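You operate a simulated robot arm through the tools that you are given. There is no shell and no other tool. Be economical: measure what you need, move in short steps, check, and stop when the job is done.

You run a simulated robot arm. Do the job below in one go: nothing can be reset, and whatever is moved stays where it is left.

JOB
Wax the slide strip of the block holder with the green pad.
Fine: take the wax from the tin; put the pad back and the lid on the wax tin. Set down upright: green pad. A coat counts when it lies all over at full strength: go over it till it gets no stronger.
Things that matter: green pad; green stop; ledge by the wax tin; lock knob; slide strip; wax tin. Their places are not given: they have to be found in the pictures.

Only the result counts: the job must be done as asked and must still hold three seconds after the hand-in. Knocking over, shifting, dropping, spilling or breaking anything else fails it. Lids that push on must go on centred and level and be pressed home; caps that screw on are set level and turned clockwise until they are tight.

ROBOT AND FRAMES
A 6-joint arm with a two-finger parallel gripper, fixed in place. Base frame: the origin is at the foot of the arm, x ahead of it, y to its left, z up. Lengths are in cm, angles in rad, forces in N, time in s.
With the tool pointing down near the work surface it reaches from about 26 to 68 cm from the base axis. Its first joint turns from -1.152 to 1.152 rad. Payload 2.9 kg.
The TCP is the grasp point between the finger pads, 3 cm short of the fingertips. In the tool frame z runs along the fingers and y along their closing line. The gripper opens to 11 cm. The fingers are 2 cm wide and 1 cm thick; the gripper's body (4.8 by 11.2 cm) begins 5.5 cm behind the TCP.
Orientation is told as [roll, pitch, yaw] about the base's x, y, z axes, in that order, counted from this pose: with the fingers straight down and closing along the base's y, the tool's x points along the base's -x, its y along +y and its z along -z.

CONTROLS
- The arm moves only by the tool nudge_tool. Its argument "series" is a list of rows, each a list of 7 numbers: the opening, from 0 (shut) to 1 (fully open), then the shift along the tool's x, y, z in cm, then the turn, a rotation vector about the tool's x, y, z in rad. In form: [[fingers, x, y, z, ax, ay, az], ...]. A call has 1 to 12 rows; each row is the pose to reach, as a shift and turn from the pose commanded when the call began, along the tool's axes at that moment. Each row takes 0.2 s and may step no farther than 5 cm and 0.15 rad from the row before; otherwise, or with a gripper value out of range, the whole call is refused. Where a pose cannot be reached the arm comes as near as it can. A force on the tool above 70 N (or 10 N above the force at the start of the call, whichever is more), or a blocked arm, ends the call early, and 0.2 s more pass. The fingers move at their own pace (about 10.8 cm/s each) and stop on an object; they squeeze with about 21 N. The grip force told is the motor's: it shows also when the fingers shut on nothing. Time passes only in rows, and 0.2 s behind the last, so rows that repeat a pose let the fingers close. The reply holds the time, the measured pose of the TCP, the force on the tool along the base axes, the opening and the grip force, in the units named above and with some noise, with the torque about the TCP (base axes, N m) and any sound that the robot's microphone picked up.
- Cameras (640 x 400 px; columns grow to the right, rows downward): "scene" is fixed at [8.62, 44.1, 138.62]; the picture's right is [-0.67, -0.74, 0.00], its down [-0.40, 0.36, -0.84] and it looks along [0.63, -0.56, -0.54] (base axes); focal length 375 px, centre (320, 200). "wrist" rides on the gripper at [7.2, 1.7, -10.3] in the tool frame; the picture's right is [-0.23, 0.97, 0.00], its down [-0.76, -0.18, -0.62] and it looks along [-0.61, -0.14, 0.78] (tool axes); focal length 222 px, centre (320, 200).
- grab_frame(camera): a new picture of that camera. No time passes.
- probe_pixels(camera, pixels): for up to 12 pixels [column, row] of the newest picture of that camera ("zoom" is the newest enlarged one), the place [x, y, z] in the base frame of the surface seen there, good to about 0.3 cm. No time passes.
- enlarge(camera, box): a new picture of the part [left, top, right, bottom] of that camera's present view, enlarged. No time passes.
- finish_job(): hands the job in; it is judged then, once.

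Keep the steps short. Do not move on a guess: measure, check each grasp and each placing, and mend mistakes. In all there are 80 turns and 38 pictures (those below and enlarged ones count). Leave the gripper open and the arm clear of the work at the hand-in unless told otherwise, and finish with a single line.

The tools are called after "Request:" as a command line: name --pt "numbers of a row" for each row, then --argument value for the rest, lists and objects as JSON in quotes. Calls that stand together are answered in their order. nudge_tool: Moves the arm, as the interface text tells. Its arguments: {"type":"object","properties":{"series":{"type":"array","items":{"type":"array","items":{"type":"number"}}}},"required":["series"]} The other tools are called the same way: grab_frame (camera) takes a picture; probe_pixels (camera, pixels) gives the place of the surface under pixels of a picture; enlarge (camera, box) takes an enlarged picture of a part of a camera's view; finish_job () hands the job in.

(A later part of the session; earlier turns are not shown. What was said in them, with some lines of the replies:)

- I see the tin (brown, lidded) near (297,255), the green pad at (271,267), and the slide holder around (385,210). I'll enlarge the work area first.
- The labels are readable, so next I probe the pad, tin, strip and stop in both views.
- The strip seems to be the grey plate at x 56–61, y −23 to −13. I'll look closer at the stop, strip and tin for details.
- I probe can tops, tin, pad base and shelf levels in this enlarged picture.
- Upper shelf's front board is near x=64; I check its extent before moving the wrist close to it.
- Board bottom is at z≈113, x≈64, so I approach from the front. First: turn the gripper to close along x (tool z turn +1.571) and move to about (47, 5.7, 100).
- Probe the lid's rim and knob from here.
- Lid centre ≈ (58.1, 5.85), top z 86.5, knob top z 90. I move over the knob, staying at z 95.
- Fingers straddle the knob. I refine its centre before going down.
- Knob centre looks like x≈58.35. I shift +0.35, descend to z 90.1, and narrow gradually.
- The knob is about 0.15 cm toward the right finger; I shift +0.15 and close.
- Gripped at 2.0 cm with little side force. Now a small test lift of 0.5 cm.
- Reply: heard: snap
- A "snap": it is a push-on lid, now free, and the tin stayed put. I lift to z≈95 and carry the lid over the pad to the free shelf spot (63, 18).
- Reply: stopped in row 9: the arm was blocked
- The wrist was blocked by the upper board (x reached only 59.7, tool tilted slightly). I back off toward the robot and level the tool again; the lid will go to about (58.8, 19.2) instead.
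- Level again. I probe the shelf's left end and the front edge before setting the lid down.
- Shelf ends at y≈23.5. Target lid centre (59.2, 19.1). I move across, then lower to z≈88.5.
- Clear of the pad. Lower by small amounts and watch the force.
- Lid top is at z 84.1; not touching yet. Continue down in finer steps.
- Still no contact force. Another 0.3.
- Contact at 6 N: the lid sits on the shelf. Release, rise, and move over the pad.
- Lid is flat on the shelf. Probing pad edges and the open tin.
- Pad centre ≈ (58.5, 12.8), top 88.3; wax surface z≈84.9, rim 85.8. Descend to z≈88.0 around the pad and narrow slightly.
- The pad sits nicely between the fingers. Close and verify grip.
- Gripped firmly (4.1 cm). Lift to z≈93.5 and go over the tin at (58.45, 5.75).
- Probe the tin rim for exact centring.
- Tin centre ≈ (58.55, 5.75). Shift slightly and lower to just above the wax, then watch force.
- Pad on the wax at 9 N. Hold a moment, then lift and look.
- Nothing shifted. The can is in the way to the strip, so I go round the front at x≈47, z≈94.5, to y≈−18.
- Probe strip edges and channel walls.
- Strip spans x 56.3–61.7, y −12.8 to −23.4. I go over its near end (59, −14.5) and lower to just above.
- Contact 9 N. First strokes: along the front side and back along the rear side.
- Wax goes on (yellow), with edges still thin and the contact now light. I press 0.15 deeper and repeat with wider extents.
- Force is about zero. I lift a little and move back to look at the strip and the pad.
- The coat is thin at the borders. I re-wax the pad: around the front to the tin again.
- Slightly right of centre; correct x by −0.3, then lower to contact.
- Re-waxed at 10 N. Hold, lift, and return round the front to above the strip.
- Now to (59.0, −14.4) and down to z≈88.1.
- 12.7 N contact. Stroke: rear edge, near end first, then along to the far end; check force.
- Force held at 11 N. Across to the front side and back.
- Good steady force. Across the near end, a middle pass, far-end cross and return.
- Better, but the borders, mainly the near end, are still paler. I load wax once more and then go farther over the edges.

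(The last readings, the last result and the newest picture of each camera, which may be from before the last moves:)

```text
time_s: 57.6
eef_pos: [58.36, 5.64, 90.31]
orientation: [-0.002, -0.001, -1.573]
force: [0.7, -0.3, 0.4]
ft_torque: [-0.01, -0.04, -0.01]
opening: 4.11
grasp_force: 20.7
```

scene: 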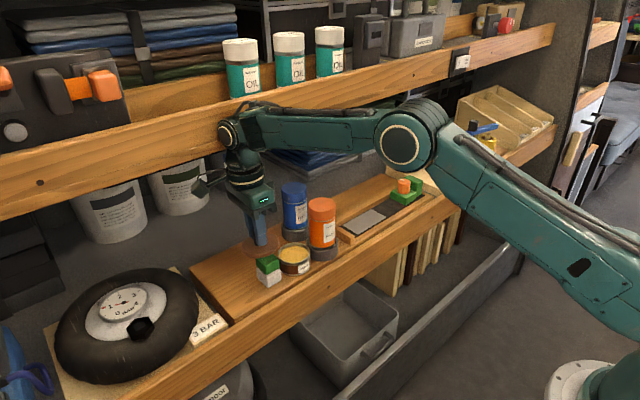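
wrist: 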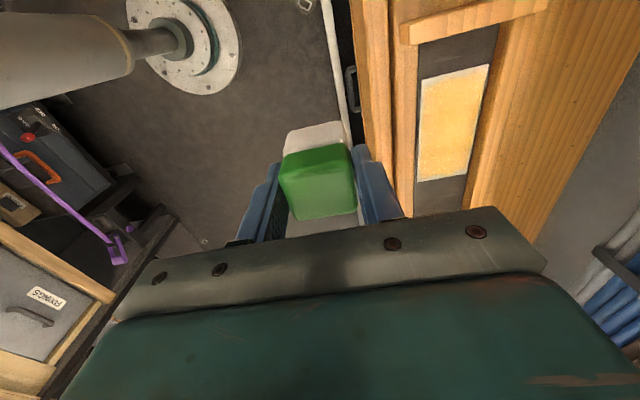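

Request:
nudge_tool --pt "0.2 0 0 0.1 0 0 0" --pt "0.2 0 0 0.2 0 0 0" --pt "0.2 0 0 0.2 0 0 0"

```text
time_s: 58.4
eef_pos: [58.47, 5.71, 90.19]
orientation: [0.0, -0.001, -1.572]
force: [-1.1, -1.7, 8.6]
ft_torque: [-0.02, 0.11, 0.01]
opening: 4.11
grasp_force: 21.0
```

9 N in the wax. Hold, lift, and return to the strip's front side.

Request:
nudge_tool --pt "0.2 0 0 0 0 0 0" --pt "0.2 0 0 0 0 0 0" --pt "0.2 0 0 -1 0 0 0" --pt "0.2 0 0 -4.1 0 0 0" --pt "0.2 0 -4.5 -4.2 0 0 0" --pt "0.2 0 -9 -4.2 0 0 0" --pt "0.2 0 -11.5 -4.2 0 0 0" --pt "0.2 -4.8 -11.5 -4.2 0 0 0" --pt "0.2 -9.6 -11.5 -4.2 0 0 0" --pt "0.2 -14.4 -11.5 -4.2 0 0 0" --pt "0.2 -18.8 -11.5 -4.2 0 0 0" --pt "0.2 -18.8 -11.5 -4.2 0 0 0"

Request:
nudge_tool --pt "0.2 0 4 0 0 0 0" --pt "0.2 0 8 0 0 0 0" --pt "0.2 0 12 0 0 0 0" --pt "0.2 0 12.1 3 0 0 0" --pt "0.2 0 12.1 5.5 0 0 0" --pt "0.2 0 12.1 6.5 0 0 0" --pt "0.2 0 12.1 6.8 0 0 0" --pt "0.2 0 12.1 6.8 0 0 0"

```text
time_s: 61.0
eef_pos: [47.04, -13.21, 94.51]
orientation: [0.0, -0.002, -1.572]
force: [0.8, -0.5, -0.4]
ft_torque: [-0.02, -0.01, -0.03]
opening: 4.11
grasp_force: 20.8
```

```text
time_s: 62.8
eef_pos: [58.98, -13.16, 87.75]
orientation: [0.0, -0.003, -1.574]
force: [-3.9, -1.3, 14.2]
ft_torque: [0.02, 0.23, 0.03]
opening: 4.14
grasp_force: 20.6
```

14 N. Scrub across the near end, then run the rear side to the far end.

Request:
nudge_tool --pt "0.2 0.5 0 0 0 0 0" --pt "0.2 0.5 -1.2 0 0 0 0" --pt "0.2 0.5 0 0 0 0 0" --pt "0.2 0.5 0.85 0 0 0 0" --pt "0.2 -1 0.85 0.02 0 0 0" --pt "0.2 -2.5 0.85 0.03 0 0 0" --pt "0.2 -4 0.85 0.04 0 0 0" --pt "0.2 -5.5 0.85 0.05 0 0 0" --pt "0.2 -7 0.85 0.06 0 0 0" --pt "0.2 -8.5 0.85 0.07 0 0 0" --pt "0.2 -10 0.85 0.08 0 0 0" --pt "0.2 -10.8 0.85 0.08 0 0 0"

```text
time_s: 65.4
eef_pos: [59.76, -24.03, 87.5]
orientation: [-0.002, -0.003, -1.573]
force: [-0.2, 2.4, 6.8]
ft_torque: [0.07, -0.07, -0.01]
opening: 4.12
grasp_force: 21.3
```

Now the far end across and back along the front side, a touch deeper.

Request:
nudge_tool --pt "0.2 0.3 -0.7 0.05 0 0 0" --pt "0.2 0.3 -1.4 0.06 0 0 0" --pt "0.2 0.3 -2.1 0.06 0 0 0" --pt "0.2 1.8 -2.1 0.07 0 0 0" --pt "0.2 3.3 -2.1 0.08 0 0 0" --pt "0.2 4.8 -2.1 0.09 0 0 0" --pt "0.2 6.3 -2.1 0.1 0 0 0" --pt "0.2 7.8 -2.1 0.11 0 0 0" --pt "0.2 9.3 -2.1 0.12 0 0 0" --pt "0.2 10.8 -2.1 0.13 0 0 0" --pt "0.2 11.4 -2.1 0.13 0 0 0"

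```text
time_s: 67.8
eef_pos: [57.71, -12.5, 87.45]
orientation: [0.0, -0.001, -1.572]
force: [0.4, -3.2, 6.8]
ft_torque: [-0.1, 0.07, 0.03]
opening: 4.14
grasp_force: 21.3
```

Repeat: near-end scrub, middle run, far-end cross.

Request:
nudge_tool --pt "0.2 0 1 0.05 0 0 0" --pt "0.2 0 2.2 0.06 0 0 0" --pt "0.2 -0.7 1.2 0.06 0 0 0" --pt "0.2 -2.2 1.2 0.07 0 0 0" --pt "0.2 -3.7 1.2 0.08 0 0 0" --pt "0.2 -5.2 1.2 0.09 0 0 0" --pt "0.2 -6.7 1.2 0.1 0 0 0" --pt "0.2 -8.2 1.2 0.11 0 0 0" --pt "0.2 -9.7 1.2 0.12 0 0 0" --pt "0.2 -11.3 1.2 0.13 0 0 0" --pt "0.2 -11.3 2.2 0.13 0 0 0"

Request:
nudge_tool --pt "0.2 1.5 0 0.03 0 0 0" --pt "0.2 3 0 0.04 0 0 0" --pt "0.2 4.5 0 0.05 0 0 0" --pt "0.2 6 0 0.06 0 0 0" --pt "0.2 7.5 0 0.07 0 0 0" --pt "0.2 9 0 0.08 0 0 0" --pt "0.2 10.5 0 0.09 0 0 0" --pt "0.2 11.3 0 0.09 0 0 0" --pt "0.2 11.3 -1 0.09 0 0 0" --pt "0.2 11.3 -2.2 0.09 0 0 0"

Request:
enlarge --camera "scene" --box '[320, 165, 440, 255]'

```text
time_s: 70.2
eef_pos: [59.73, -24.01, 87.25]
orientation: [-0.001, -0.002, -1.578]
force: [-4.3, -3.9, 12.4]
ft_torque: [-0.24, 0.11, -0.06]
opening: 4.12
grasp_force: 20.7
```

```text
time_s: 72.4
eef_pos: [57.63, -12.35, 87.24]
orientation: [-0.002, -0.001, -1.573]
force: [4.1, 1.0, 8.9]
ft_torque: [0.03, -0.21, 0.06]
opening: 4.09
grasp_force: 21.5
```

```text
4.44 times, centred on (380, 210) of scene
```

zoom: 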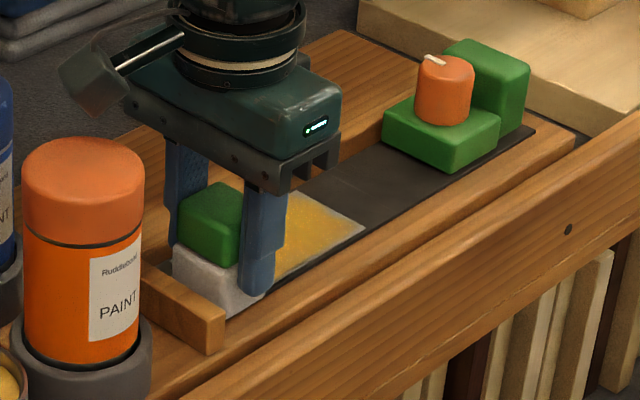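

One front-side run, then lift and look.

Request:
nudge_tool --pt "0.2 -1.5 0 0 0 0 0" --pt "0.2 -3.5 0 0 0 0 0" --pt "0.2 -5.5 0 0 0 0 0" --pt "0.2 -7.5 0 0 0 0 0" --pt "0.2 -9.5 0 0 0 0 0" --pt "0.2 -11.3 0 0 0 0 0" --pt "0.2 -11.3 0 -2 0 0 0" --pt "0.2 -9.3 0 -5.5 0 0 0" --pt "0.2 -5.3 -3.5 -7 0 0 0" --pt "0.2 -1.3 -7 -7 0 0 0" --pt "0.2 -1.3 -10.5 -7 0 0 0"

Request:
enlarge --camera "wrist" --box '[390, 40, 530, 220]'

Request:
enlarge --camera "scene" --box '[335, 185, 415, 245]'

```text
refused: row 9 steps farther than a row can; nothing moved
```

```text
2.22 times, centred on (460, 130) of wrist
```

zoom: 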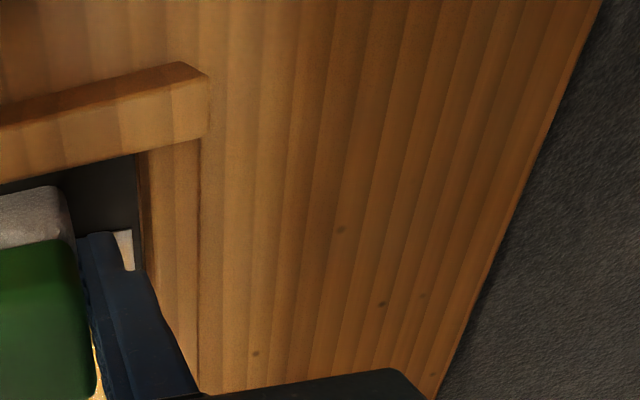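

```text
6.67 times, centred on (375, 215) of scene
```

zoom: 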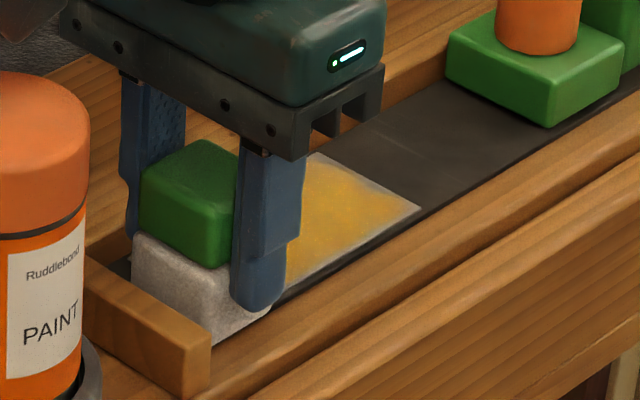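

That call was refused (step too long). Repeat with shorter steps.

Request:
nudge_tool --pt "0.2 -1.5 0 0 0 0 0" --pt "0.2 -3.5 0 0 0 0 0" --pt "0.2 -5.5 0 0 0 0 0" --pt "0.2 -7.5 0 0 0 0 0" --pt "0.2 -9.5 0 0 0 0 0" --pt "0.2 -11.3 0 0 0 0 0" --pt "0.2 -11.3 0 -2 0 0 0" --pt "0.2 -9.3 0 -5.5 0 0 0" --pt "0.2 -6.3 -3.5 -7 0 0 0" --pt "0.2 -3.5 -7 -7 0 0 0" --pt "0.2 -1.3 -10.5 -7 0 0 0"

Request:
enlarge --camera "wrist" --box '[400, 50, 500, 200]'

Request:
enlarge --camera "scene" --box '[335, 185, 415, 245]'

```text
time_s: 74.8
eef_pos: [47.22, -13.74, 94.41]
orientation: [-0.002, -0.002, -1.573]
force: [0.6, 1.0, 0.2]
ft_torque: [0.0, 0.0, 0.01]
opening: 4.09
grasp_force: 21.2
```

```text
2.67 times, centred on (450, 125) of wrist
```

zoom: 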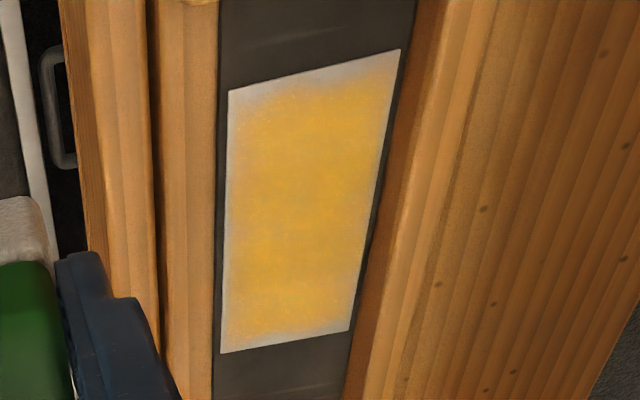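

```text
6.67 times, centred on (375, 215) of scene
```

zoom: 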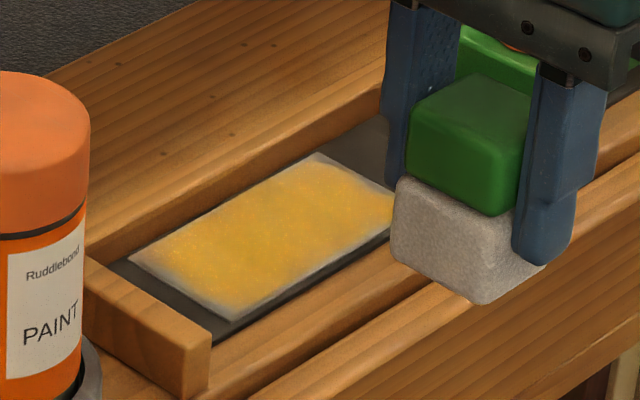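

Between the last two looks the coat changed little except at the near end. I do one more wax load and a final round to be sure it no longer strengthens.

Request:
nudge_tool --pt "0.2 4.5 0 -0.2 0 0 0" --pt "0.2 9 0 -0.2 0 0 0" --pt "0.2 13.5 0 -0.2 0 0 0" --pt "0.2 18 0 -0.2 0 0 0" --pt "0.2 19.45 2 -0.2 0 0 0" --pt "0.2 19.45 6 -0.2 0 0 0" --pt "0.2 19.45 10 -0.2 0 0 0" --pt "0.2 19.45 11.35 -0.2 0 0 0" --pt "0.2 19.45 11.35 1.5 0 0 0" --pt "0.2 19.45 11.35 3 0 0 0" --pt "0.2 19.45 11.35 4.2 0 0 0"

Request:
nudge_tool --pt "0.2 0 0 0.1 0 0 0" --pt "0.2 0 0 0.2 0 0 0" --pt "0.2 0 0 0.3 0 0 0" --pt "0.2 0 0 0.3 0 0 0"

```text
time_s: 77.2
eef_pos: [58.67, 5.72, 89.93]
orientation: [-0.001, -0.001, -1.573]
force: [0.4, 0.4, -2.0]
ft_torque: [0.0, -0.01, 0.0]
opening: 4.14
grasp_force: 20.6
```

```text
time_s: 78.2
eef_pos: [58.76, 5.58, 89.7]
orientation: [0.001, -0.001, -1.574]
force: [-0.7, 1.9, 9.3]
ft_torque: [0.02, 0.1, 0.02]
opening: 4.12
grasp_force: 21.1
```

9 N again. Lift and return to the strip.

Request:
nudge_tool --pt "0.2 0 0 0 0 0 0" --pt "0.2 0 0 0 0 0 0" --pt "0.2 0 0 -1 0 0 0" --pt "0.2 0 0 -4.6 0 0 0" --pt "0.2 0 -4.5 -4.6 0 0 0" --pt "0.2 0 -9 -4.6 0 0 0" --pt "0.2 0 -11.7 -4.6 0 0 0" --pt "0.2 -4.8 -11.7 -4.6 0 0 0" --pt "0.2 -9.6 -11.7 -4.6 0 0 0" --pt "0.2 -14.4 -11.7 -4.6 0 0 0" --pt "0.2 -18.9 -11.7 -4.6 0 0 0" --pt "0.2 -18.9 -11.7 -4.6 0 0 0"

Request:
nudge_tool --pt "0.2 0 4 0 0 0 0" --pt "0.2 0 8 0 0 0 0" --pt "0.2 0 12 0 0 0 0" --pt "0.2 0 12.1 3 0 0 0" --pt "0.2 0 12.1 5.5 0 0 0" --pt "0.2 0 12.1 6.7 0 0 0" --pt "0.2 0 12.1 6.95 0 0 0" --pt "0.2 0 12.1 6.95 0 0 0"

```text
time_s: 80.8
eef_pos: [46.96, -13.17, 94.34]
orientation: [-0.003, -0.003, -1.572]
force: [0.3, -0.1, -1.2]
ft_torque: [-0.01, -0.03, -0.01]
opening: 4.12
grasp_force: 20.9
```

```text
time_s: 82.6
eef_pos: [59.0, -13.23, 87.26]
orientation: [-0.002, -0.001, -1.573]
force: [1.4, 0.3, -0.2]
ft_torque: [0.02, 0.02, -0.02]
opening: 4.11
grasp_force: 20.3
```

Touch down gently and scrub the near end.

Request:
nudge_tool --pt "0.2 0 0 0.1 0 0 0" --pt "0.2 0 0 0.2 0 0 0" --pt "0.2 0 0 0.25 0 0 0"

```text
time_s: 83.4
eef_pos: [58.97, -13.41, 87.17]
orientation: [-0.001, -0.002, -1.572]
force: [-6.6, 1.3, 15.0]
ft_torque: [0.03, 0.26, -0.01]
opening: 4.14
grasp_force: 21.4
```

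Request:
nudge_tool --pt "0.2 0.3 -0.6 0 0 0 0" --pt "0.2 0.3 -1.2 0 0 0 0" --pt "0.2 -0.5 -1.2 0 0 0 0" --pt "0.2 -0.5 -0.4 0 0 0 0" --pt "0.2 -0.5 0.4 0 0 0 0" --pt "0.2 0.4 0.8 0 0 0 0" --pt "0.2 -1 0.8 0 0 0 0" --pt "0.2 -2.8 0.8 0 0 0 0" --pt "0.2 -4.6 0.8 0 0 0 0" --pt "0.2 -6.4 0.8 0 0 0 0" --pt "0.2 -8.2 0.8 0 0 0 0" --pt "0.2 -10 0.8 0 0 0 0"

Request:
nudge_tool --pt "0.2 0 -0.7 0.04 0 0 0" --pt "0.2 0 -1.4 0.04 0 0 0" --pt "0.2 0 -2.1 0.04 0 0 0" --pt "0.2 1.5 -2.1 0.05 0 0 0" --pt "0.2 3 -2.1 0.05 0 0 0" --pt "0.2 4.5 -2.1 0.06 0 0 0" --pt "0.2 6 -2.1 0.06 0 0 0" --pt "0.2 7.5 -2.1 0.07 0 0 0" --pt "0.2 9 -2.1 0.07 0 0 0" --pt "0.2 10.4 -2.1 0.07 0 0 0" --pt "0.2 10.4 -1 0.07 0 0 0" --pt "0.2 10.4 0 0.07 0 0 0"

Request:
nudge_tool --pt "0.2 -1 -0.9 0.04 0 0 0" --pt "0.2 -3 -0.9 0.04 0 0 0" --pt "0.2 -5 -0.9 0.05 0 0 0" --pt "0.2 -7 -0.9 0.05 0 0 0" --pt "0.2 -9 -0.9 0.06 0 0 0" --pt "0.2 -10.4 -0.9 0.06 0 0 0" --pt "0.2 -10.4 -0.9 -2 0 0 0" --pt "0.2 -9.3 -0.9 -5.5 0 0 0" --pt "0.2 -6.3 -4.4 -7 0 0 0" --pt "0.2 -3.5 -8 -7 0 0 0" --pt "0.2 -1 -12 -7 0 0 0"

Request:
enlarge --camera "wrist" --box '[400, 50, 500, 200]'

```text
time_s: 86.0
eef_pos: [59.83, -23.49, 87.08]
orientation: [0.0, -0.003, -1.573]
force: [-0.1, 5.2, 11.6]
ft_torque: [0.22, -0.03, -0.03]
opening: 4.14
grasp_force: 21.1
```

```text
time_s: 88.6
eef_pos: [59.98, -12.75, 87.01]
orientation: [-0.002, 0.0, -1.573]
force: [-4.6, 0.9, 12.6]
ft_torque: [0.02, 0.14, -0.01]
opening: 4.12
grasp_force: 20.5
```

```text
time_s: 91.0
eef_pos: [47.86, -13.85, 94.05]
orientation: [-0.001, -0.003, -1.572]
force: [-0.4, 0.5, 0.1]
ft_torque: [-0.02, 0.02, 0.03]
opening: 4.1
grasp_force: 20.6
```

```text
2.67 times, centred on (450, 125) of wrist
```

zoom: 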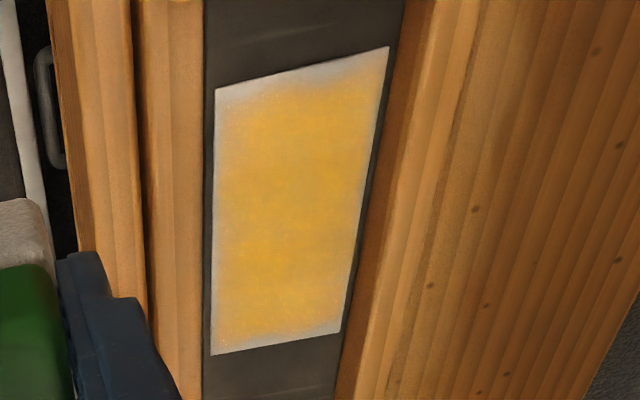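

No further change: the coat is saturated (same look at the borders). Now take the pad back to its place (58.35, 12.67) via the front.

Request:
nudge_tool --pt "0.2 4.8 0 0 0 0 0" --pt "0.2 9.6 0 0 0 0 0" --pt "0.2 14.4 0 0 0 0 0" --pt "0.2 19.2 0 0 0 0 0" --pt "0.2 24 0 0 0 0 0" --pt "0.2 26.5 0.5 0 0 0 0" --pt "0.2 26.5 4.5 0 0 0 0" --pt "0.2 26.5 8.5 0 0 0 0" --pt "0.2 26.5 10.5 0 0 0 0" --pt "0.2 26.5 10.5 3 0 0 0" --pt "0.2 26.5 10.5 6 0 0 0" --pt "0.2 26.5 10.5 6.6 0 0 0"

Request:
enlarge --camera "scene" --box '[210, 210, 330, 300]'

```text
time_s: 93.6
eef_pos: [58.41, 12.57, 87.12]
orientation: [-0.001, 0.0, -1.573]
force: [0.3, -0.1, -0.5]
ft_torque: [0.0, 0.01, -0.02]
opening: 4.13
grasp_force: 20.7
```

```text
4.44 times, centred on (270, 255) of scene
```

zoom: 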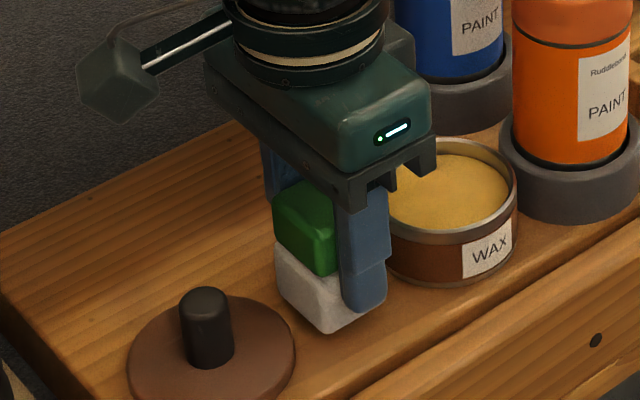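

Request:
nudge_tool --pt "0.2 0 0 0.15 0 0 0" --pt "0.2 0 0 0.3 0 0 0" --pt "0.2 0 0 0.4 0 0 0"

```text
time_s: 94.4
eef_pos: [58.48, 12.62, 86.87]
orientation: [-0.001, -0.001, -1.573]
force: [-0.2, 0.1, -1.9]
ft_torque: [-0.04, 0.0, -0.02]
opening: 4.13
grasp_force: 21.1
```

Request:
nudge_tool --pt "0.2 0 0 0.1 0 0 0" --pt "0.2 0 0 0.2 0 0 0"

```text
time_s: 95.0
eef_pos: [58.47, 12.56, 86.55]
orientation: [0.0, -0.003, -1.573]
force: [-0.8, -0.8, 1.1]
ft_torque: [0.01, -0.04, 0.0]
opening: 4.13
grasp_force: 21.2
```

Request:
nudge_tool --pt "0.2 0 0 0.1 0 0 0" --pt "0.2 0 0 0.1 0 0 0"

```text
time_s: 95.6
eef_pos: [58.48, 12.58, 86.72]
orientation: [0.003, -0.001, -1.574]
force: [-0.3, 2.3, 8.5]
ft_torque: [0.02, 0.07, 0.01]
opening: 4.13
grasp_force: 20.7
```

Pad rests at 8.5 N. Release, rise, and move over the lid knob (59.08, 19.15).

Request:
nudge_tool --pt "0.45 0 0 -0.05 0 0 0" --pt "0.5 0 0 -0.05 0 0 0" --pt "0.5 0 0 -0.1 0 0 0" --pt "0.5 0 0 -2 0 0 0" --pt "0.5 0 0 -5 0 0 0" --pt "0.45 0 0 -7 0 0 0" --pt "0.4 3.5 0.3 -7 0 0 0" --pt "0.35 6.55 0.62 -7 0 0 0" --pt "0.3 6.55 0.62 -4 0 0 0" --pt "0.25 6.55 0.62 -3.6 0 0 0"

Request:
grab_frame --camera "wrist"

Request:
grab_frame --camera "scene"

```text
time_s: 97.8
eef_pos: [58.97, 19.03, 90.07]
orientation: [0.0, 0.0, -1.573]
force: [-0.3, -0.4, 0.9]
ft_torque: [0.0, -0.02, 0.0]
opening: 2.76
grasp_force: 0.0
```

```text
4 pictures are left
```

wrist: 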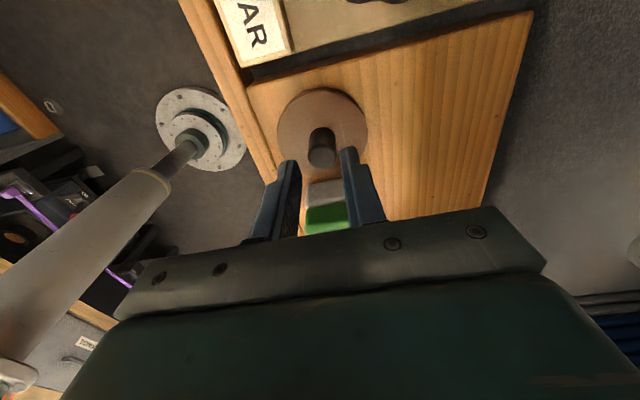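

```text
3 pictures are left
```

scene: 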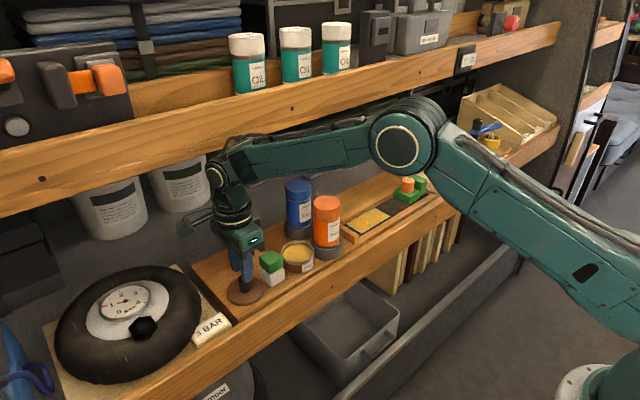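

The pad stands upright and the knob is between the fingers. Descend to z 86.6 (same height as released) and grip.

Request:
nudge_tool --pt "0.25 0.08 0.08 1.5 0 0 0" --pt "0.25 0.08 0.08 2.8 0 0 0" --pt "0.25 0.08 0.08 3.4 0 0 0" --pt "0.2 0.08 0.08 3.4 0 0 0" --pt "0 0.08 0.08 3.4 0 0 0" --pt "0 0.08 0.08 3.4 0 0 0" --pt "0 0.08 0.08 3.4 0 0 0"

```text
time_s: 99.4
eef_pos: [58.98, 19.2, 86.79]
orientation: [-0.001, 0.0, -1.573]
force: [0.1, 0.1, 0.2]
ft_torque: [0.01, -0.04, -0.01]
opening: 2.0
grasp_force: 21.4
```

Lid gripped. Lift to z≈95 and carry over the pad to hover above the tin at (58.5, 5.82).

Request:
nudge_tool --pt "0 0 0 -2 0 0 0" --pt "0 0 0 -5 0 0 0" --pt "0 0 -0.3 -8.5 0 0 0" --pt "0 -3.5 -0.55 -8.5 0 0 0" --pt "0 -7 -0.55 -8.5 0 0 0" --pt "0 -10.5 -0.55 -8.5 0 0 0" --pt "0 -13.3 -0.55 -8.5 0 0 0" --pt "0 -13.3 -0.55 -7 0 0 0" --pt "0 -13.3 -0.55 -5.4 0 0 0" --pt "0 -13.3 -0.55 -5.4 0 0 0"

Request:
enlarge --camera "wrist" --box '[230, 50, 430, 230]'

Request:
probe_pixels --camera "scene" --pixels '[[282, 252], [298, 244], [313, 256], [297, 252]]'

```text
time_s: 101.6
eef_pos: [58.58, 6.16, 92.24]
orientation: [-0.003, -0.002, -1.573]
force: [-0.2, -0.3, 0.0]
ft_torque: [-0.02, 0.03, 0.0]
opening: 2.0
grasp_force: 21.3
```

```text
2.22 times, centred on (330, 140) of wrist
```

zoom: 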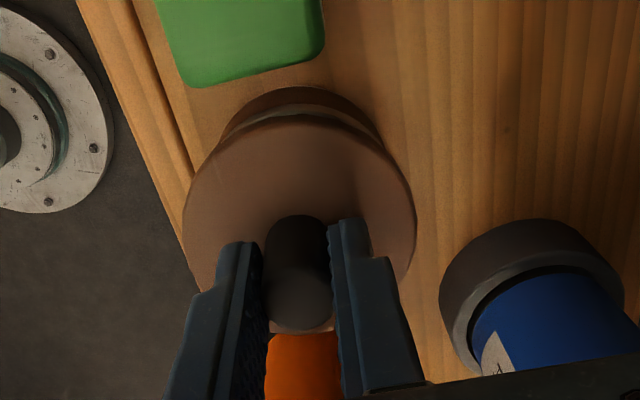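

```text
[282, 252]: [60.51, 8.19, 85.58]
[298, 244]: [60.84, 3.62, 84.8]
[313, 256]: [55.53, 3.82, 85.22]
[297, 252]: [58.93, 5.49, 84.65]
```

y reads 6.16; I re-read with a still row to average the noise.

Request:
nudge_tool --pt "0 0 0 0 0 0 0"

Request:
probe_pixels --camera "zoom" --pixels '[[185, 200], [412, 200], [260, 122], [330, 122], [215, 150], [385, 155], [295, 90], [305, 91]]'

```text
time_s: 102.0
eef_pos: [58.39, 6.2, 92.44]
orientation: [-0.001, -0.002, -1.573]
force: [0.3, 0.3, -1.2]
ft_torque: [0.0, -0.02, 0.0]
opening: 2.0
grasp_force: 21.2
```

```text
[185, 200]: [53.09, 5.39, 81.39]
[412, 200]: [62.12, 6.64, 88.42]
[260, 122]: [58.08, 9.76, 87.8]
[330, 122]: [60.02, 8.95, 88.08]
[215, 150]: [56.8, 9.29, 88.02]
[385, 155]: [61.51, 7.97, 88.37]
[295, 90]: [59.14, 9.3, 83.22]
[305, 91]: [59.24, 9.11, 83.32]
```

TCP y≈6.18; target 5.88. Shift −0.3 and lower gently toward the rim.

Request:
nudge_tool --pt "0 -0.3 0.03 0.3 0 0 0" --pt "0 -0.3 0.03 0.8 0 0 0" --pt "0 -0.3 0.03 1.2 0 0 0" --pt "0 -0.3 0.03 1.4 0 0 0"

```text
time_s: 103.0
eef_pos: [58.59, 5.74, 90.78]
orientation: [0.0, 0.0, -1.575]
force: [-0.7, -0.4, 0.4]
ft_torque: [-0.01, 0.04, 0.01]
opening: 2.01
grasp_force: 20.7
```

Request:
nudge_tool --pt "0 0 0 0.1 0 0 0" --pt "0 0 0 0.2 0 0 0" --pt "0 0 0 0.3 0 0 0"

```text
time_s: 103.8
eef_pos: [58.58, 5.58, 90.5]
orientation: [-0.001, -0.001, -1.572]
force: [-0.2, -0.2, 0.1]
ft_torque: [-0.01, -0.02, 0.01]
opening: 1.99
grasp_force: 21.4
```

Request:
nudge_tool --pt "0 0.08 -0.03 0 0 0 0"

Request:
enlarge --camera "scene" --box '[265, 220, 335, 285]'

```text
time_s: 104.2
eef_pos: [58.57, 5.69, 90.51]
orientation: [-0.002, -0.001, -1.573]
force: [0.6, 1.2, 0.1]
ft_torque: [0.0, 0.01, 0.07]
opening: 1.99
grasp_force: 21.1
```

```text
6.15 times, centred on (300, 252) of scene
```

zoom: 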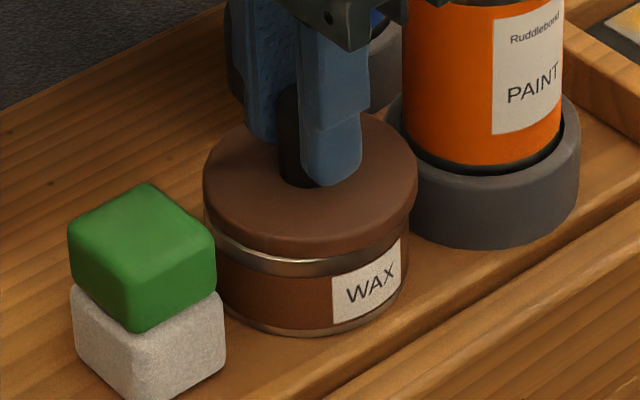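

The lid is centred over the tin in the picture. Press down in small steps.

Request:
nudge_tool --pt "0 0.05 -0.02 0.1 0 0 0" --pt "0 0.05 -0.02 0.2 0 0 0" --pt "0 0.05 -0.02 0.3 0 0 0"

```text
time_s: 105.0
eef_pos: [58.53, 5.83, 90.28]
orientation: [0.004, 0.0, -1.568]
force: [-1.4, 8.2, 13.8]
ft_torque: [0.21, 0.06, -0.01]
opening: 2.02
grasp_force: 20.8
heard: snap
```

Snap heard. Press a bit more to make sure it is home.

Request:
nudge_tool --pt "0 0 0 0.1 0 0 0" --pt "0 0 0 0.15 0 0 0" --pt "0 0 0 0.15 0 0 0"

```text
time_s: 105.8
eef_pos: [58.5, 5.71, 90.22]
orientation: [0.002, -0.002, -1.57]
force: [-0.9, 12.2, 22.4]
ft_torque: [0.39, 0.03, 0.02]
opening: 2.01
grasp_force: 20.8
```

Solid at 22 N. Ease off, release, rise and back away to the front.

Request:
nudge_tool --pt "0 0 0 -0.1 0 0 0" --pt "0.2 0 0 -0.15 0 0 0" --pt "0.35 0 0 -0.15 0 0 0" --pt "0.4 0 0 -0.15 0 0 0" --pt "0.4 0 0 -2 0 0 0" --pt "0.4 0 0 -4.5 0 0 0" --pt "0.4 0 -4 -5 0 0 0" --pt "0.6 0 -8 -5 0 0 0" --pt "0.8 0 -12 -5 0 0 0" --pt "1 0 -16 -5 0 0 0"

Request:
enlarge --camera "scene" --box '[240, 170, 440, 295]'

Request:
probe_pixels --camera "zoom" --pixels '[[155, 265], [215, 265], [180, 305], [185, 210], [100, 280]]'

```text
time_s: 108.0
eef_pos: [42.37, 5.87, 95.07]
orientation: [0.0, -0.001, -1.574]
force: [-0.9, 0.1, 1.1]
ft_torque: [0.01, -0.02, 0.01]
opening: 11.02
grasp_force: 0.0
```

```text
3.20 times, centred on (340, 232) of scene
```

zoom: 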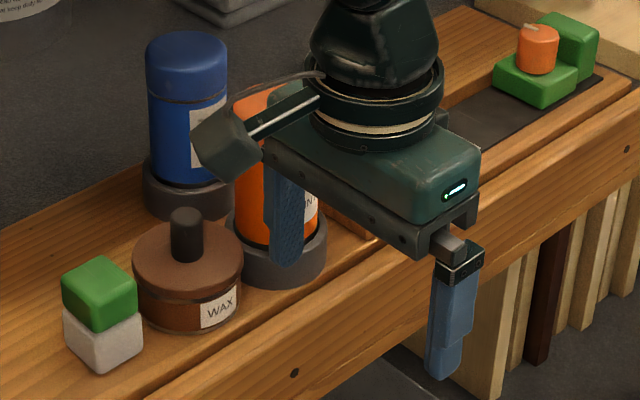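

```text
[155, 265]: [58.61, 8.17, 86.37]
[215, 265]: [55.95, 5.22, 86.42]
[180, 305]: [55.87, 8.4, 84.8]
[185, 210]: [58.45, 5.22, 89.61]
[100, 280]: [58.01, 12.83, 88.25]
```

The lid is level at its original height (86.4), the pad is upright in its old place, the strip is coated, and the arm is clear with the gripper open. Handing in.

Request:
finish_job

```text
The job is handed in.
```

I waxed the slide strip until it got no stronger (the borders stayed slightly paler), put the green pad back upright and pressed the lid home on the wax tin.
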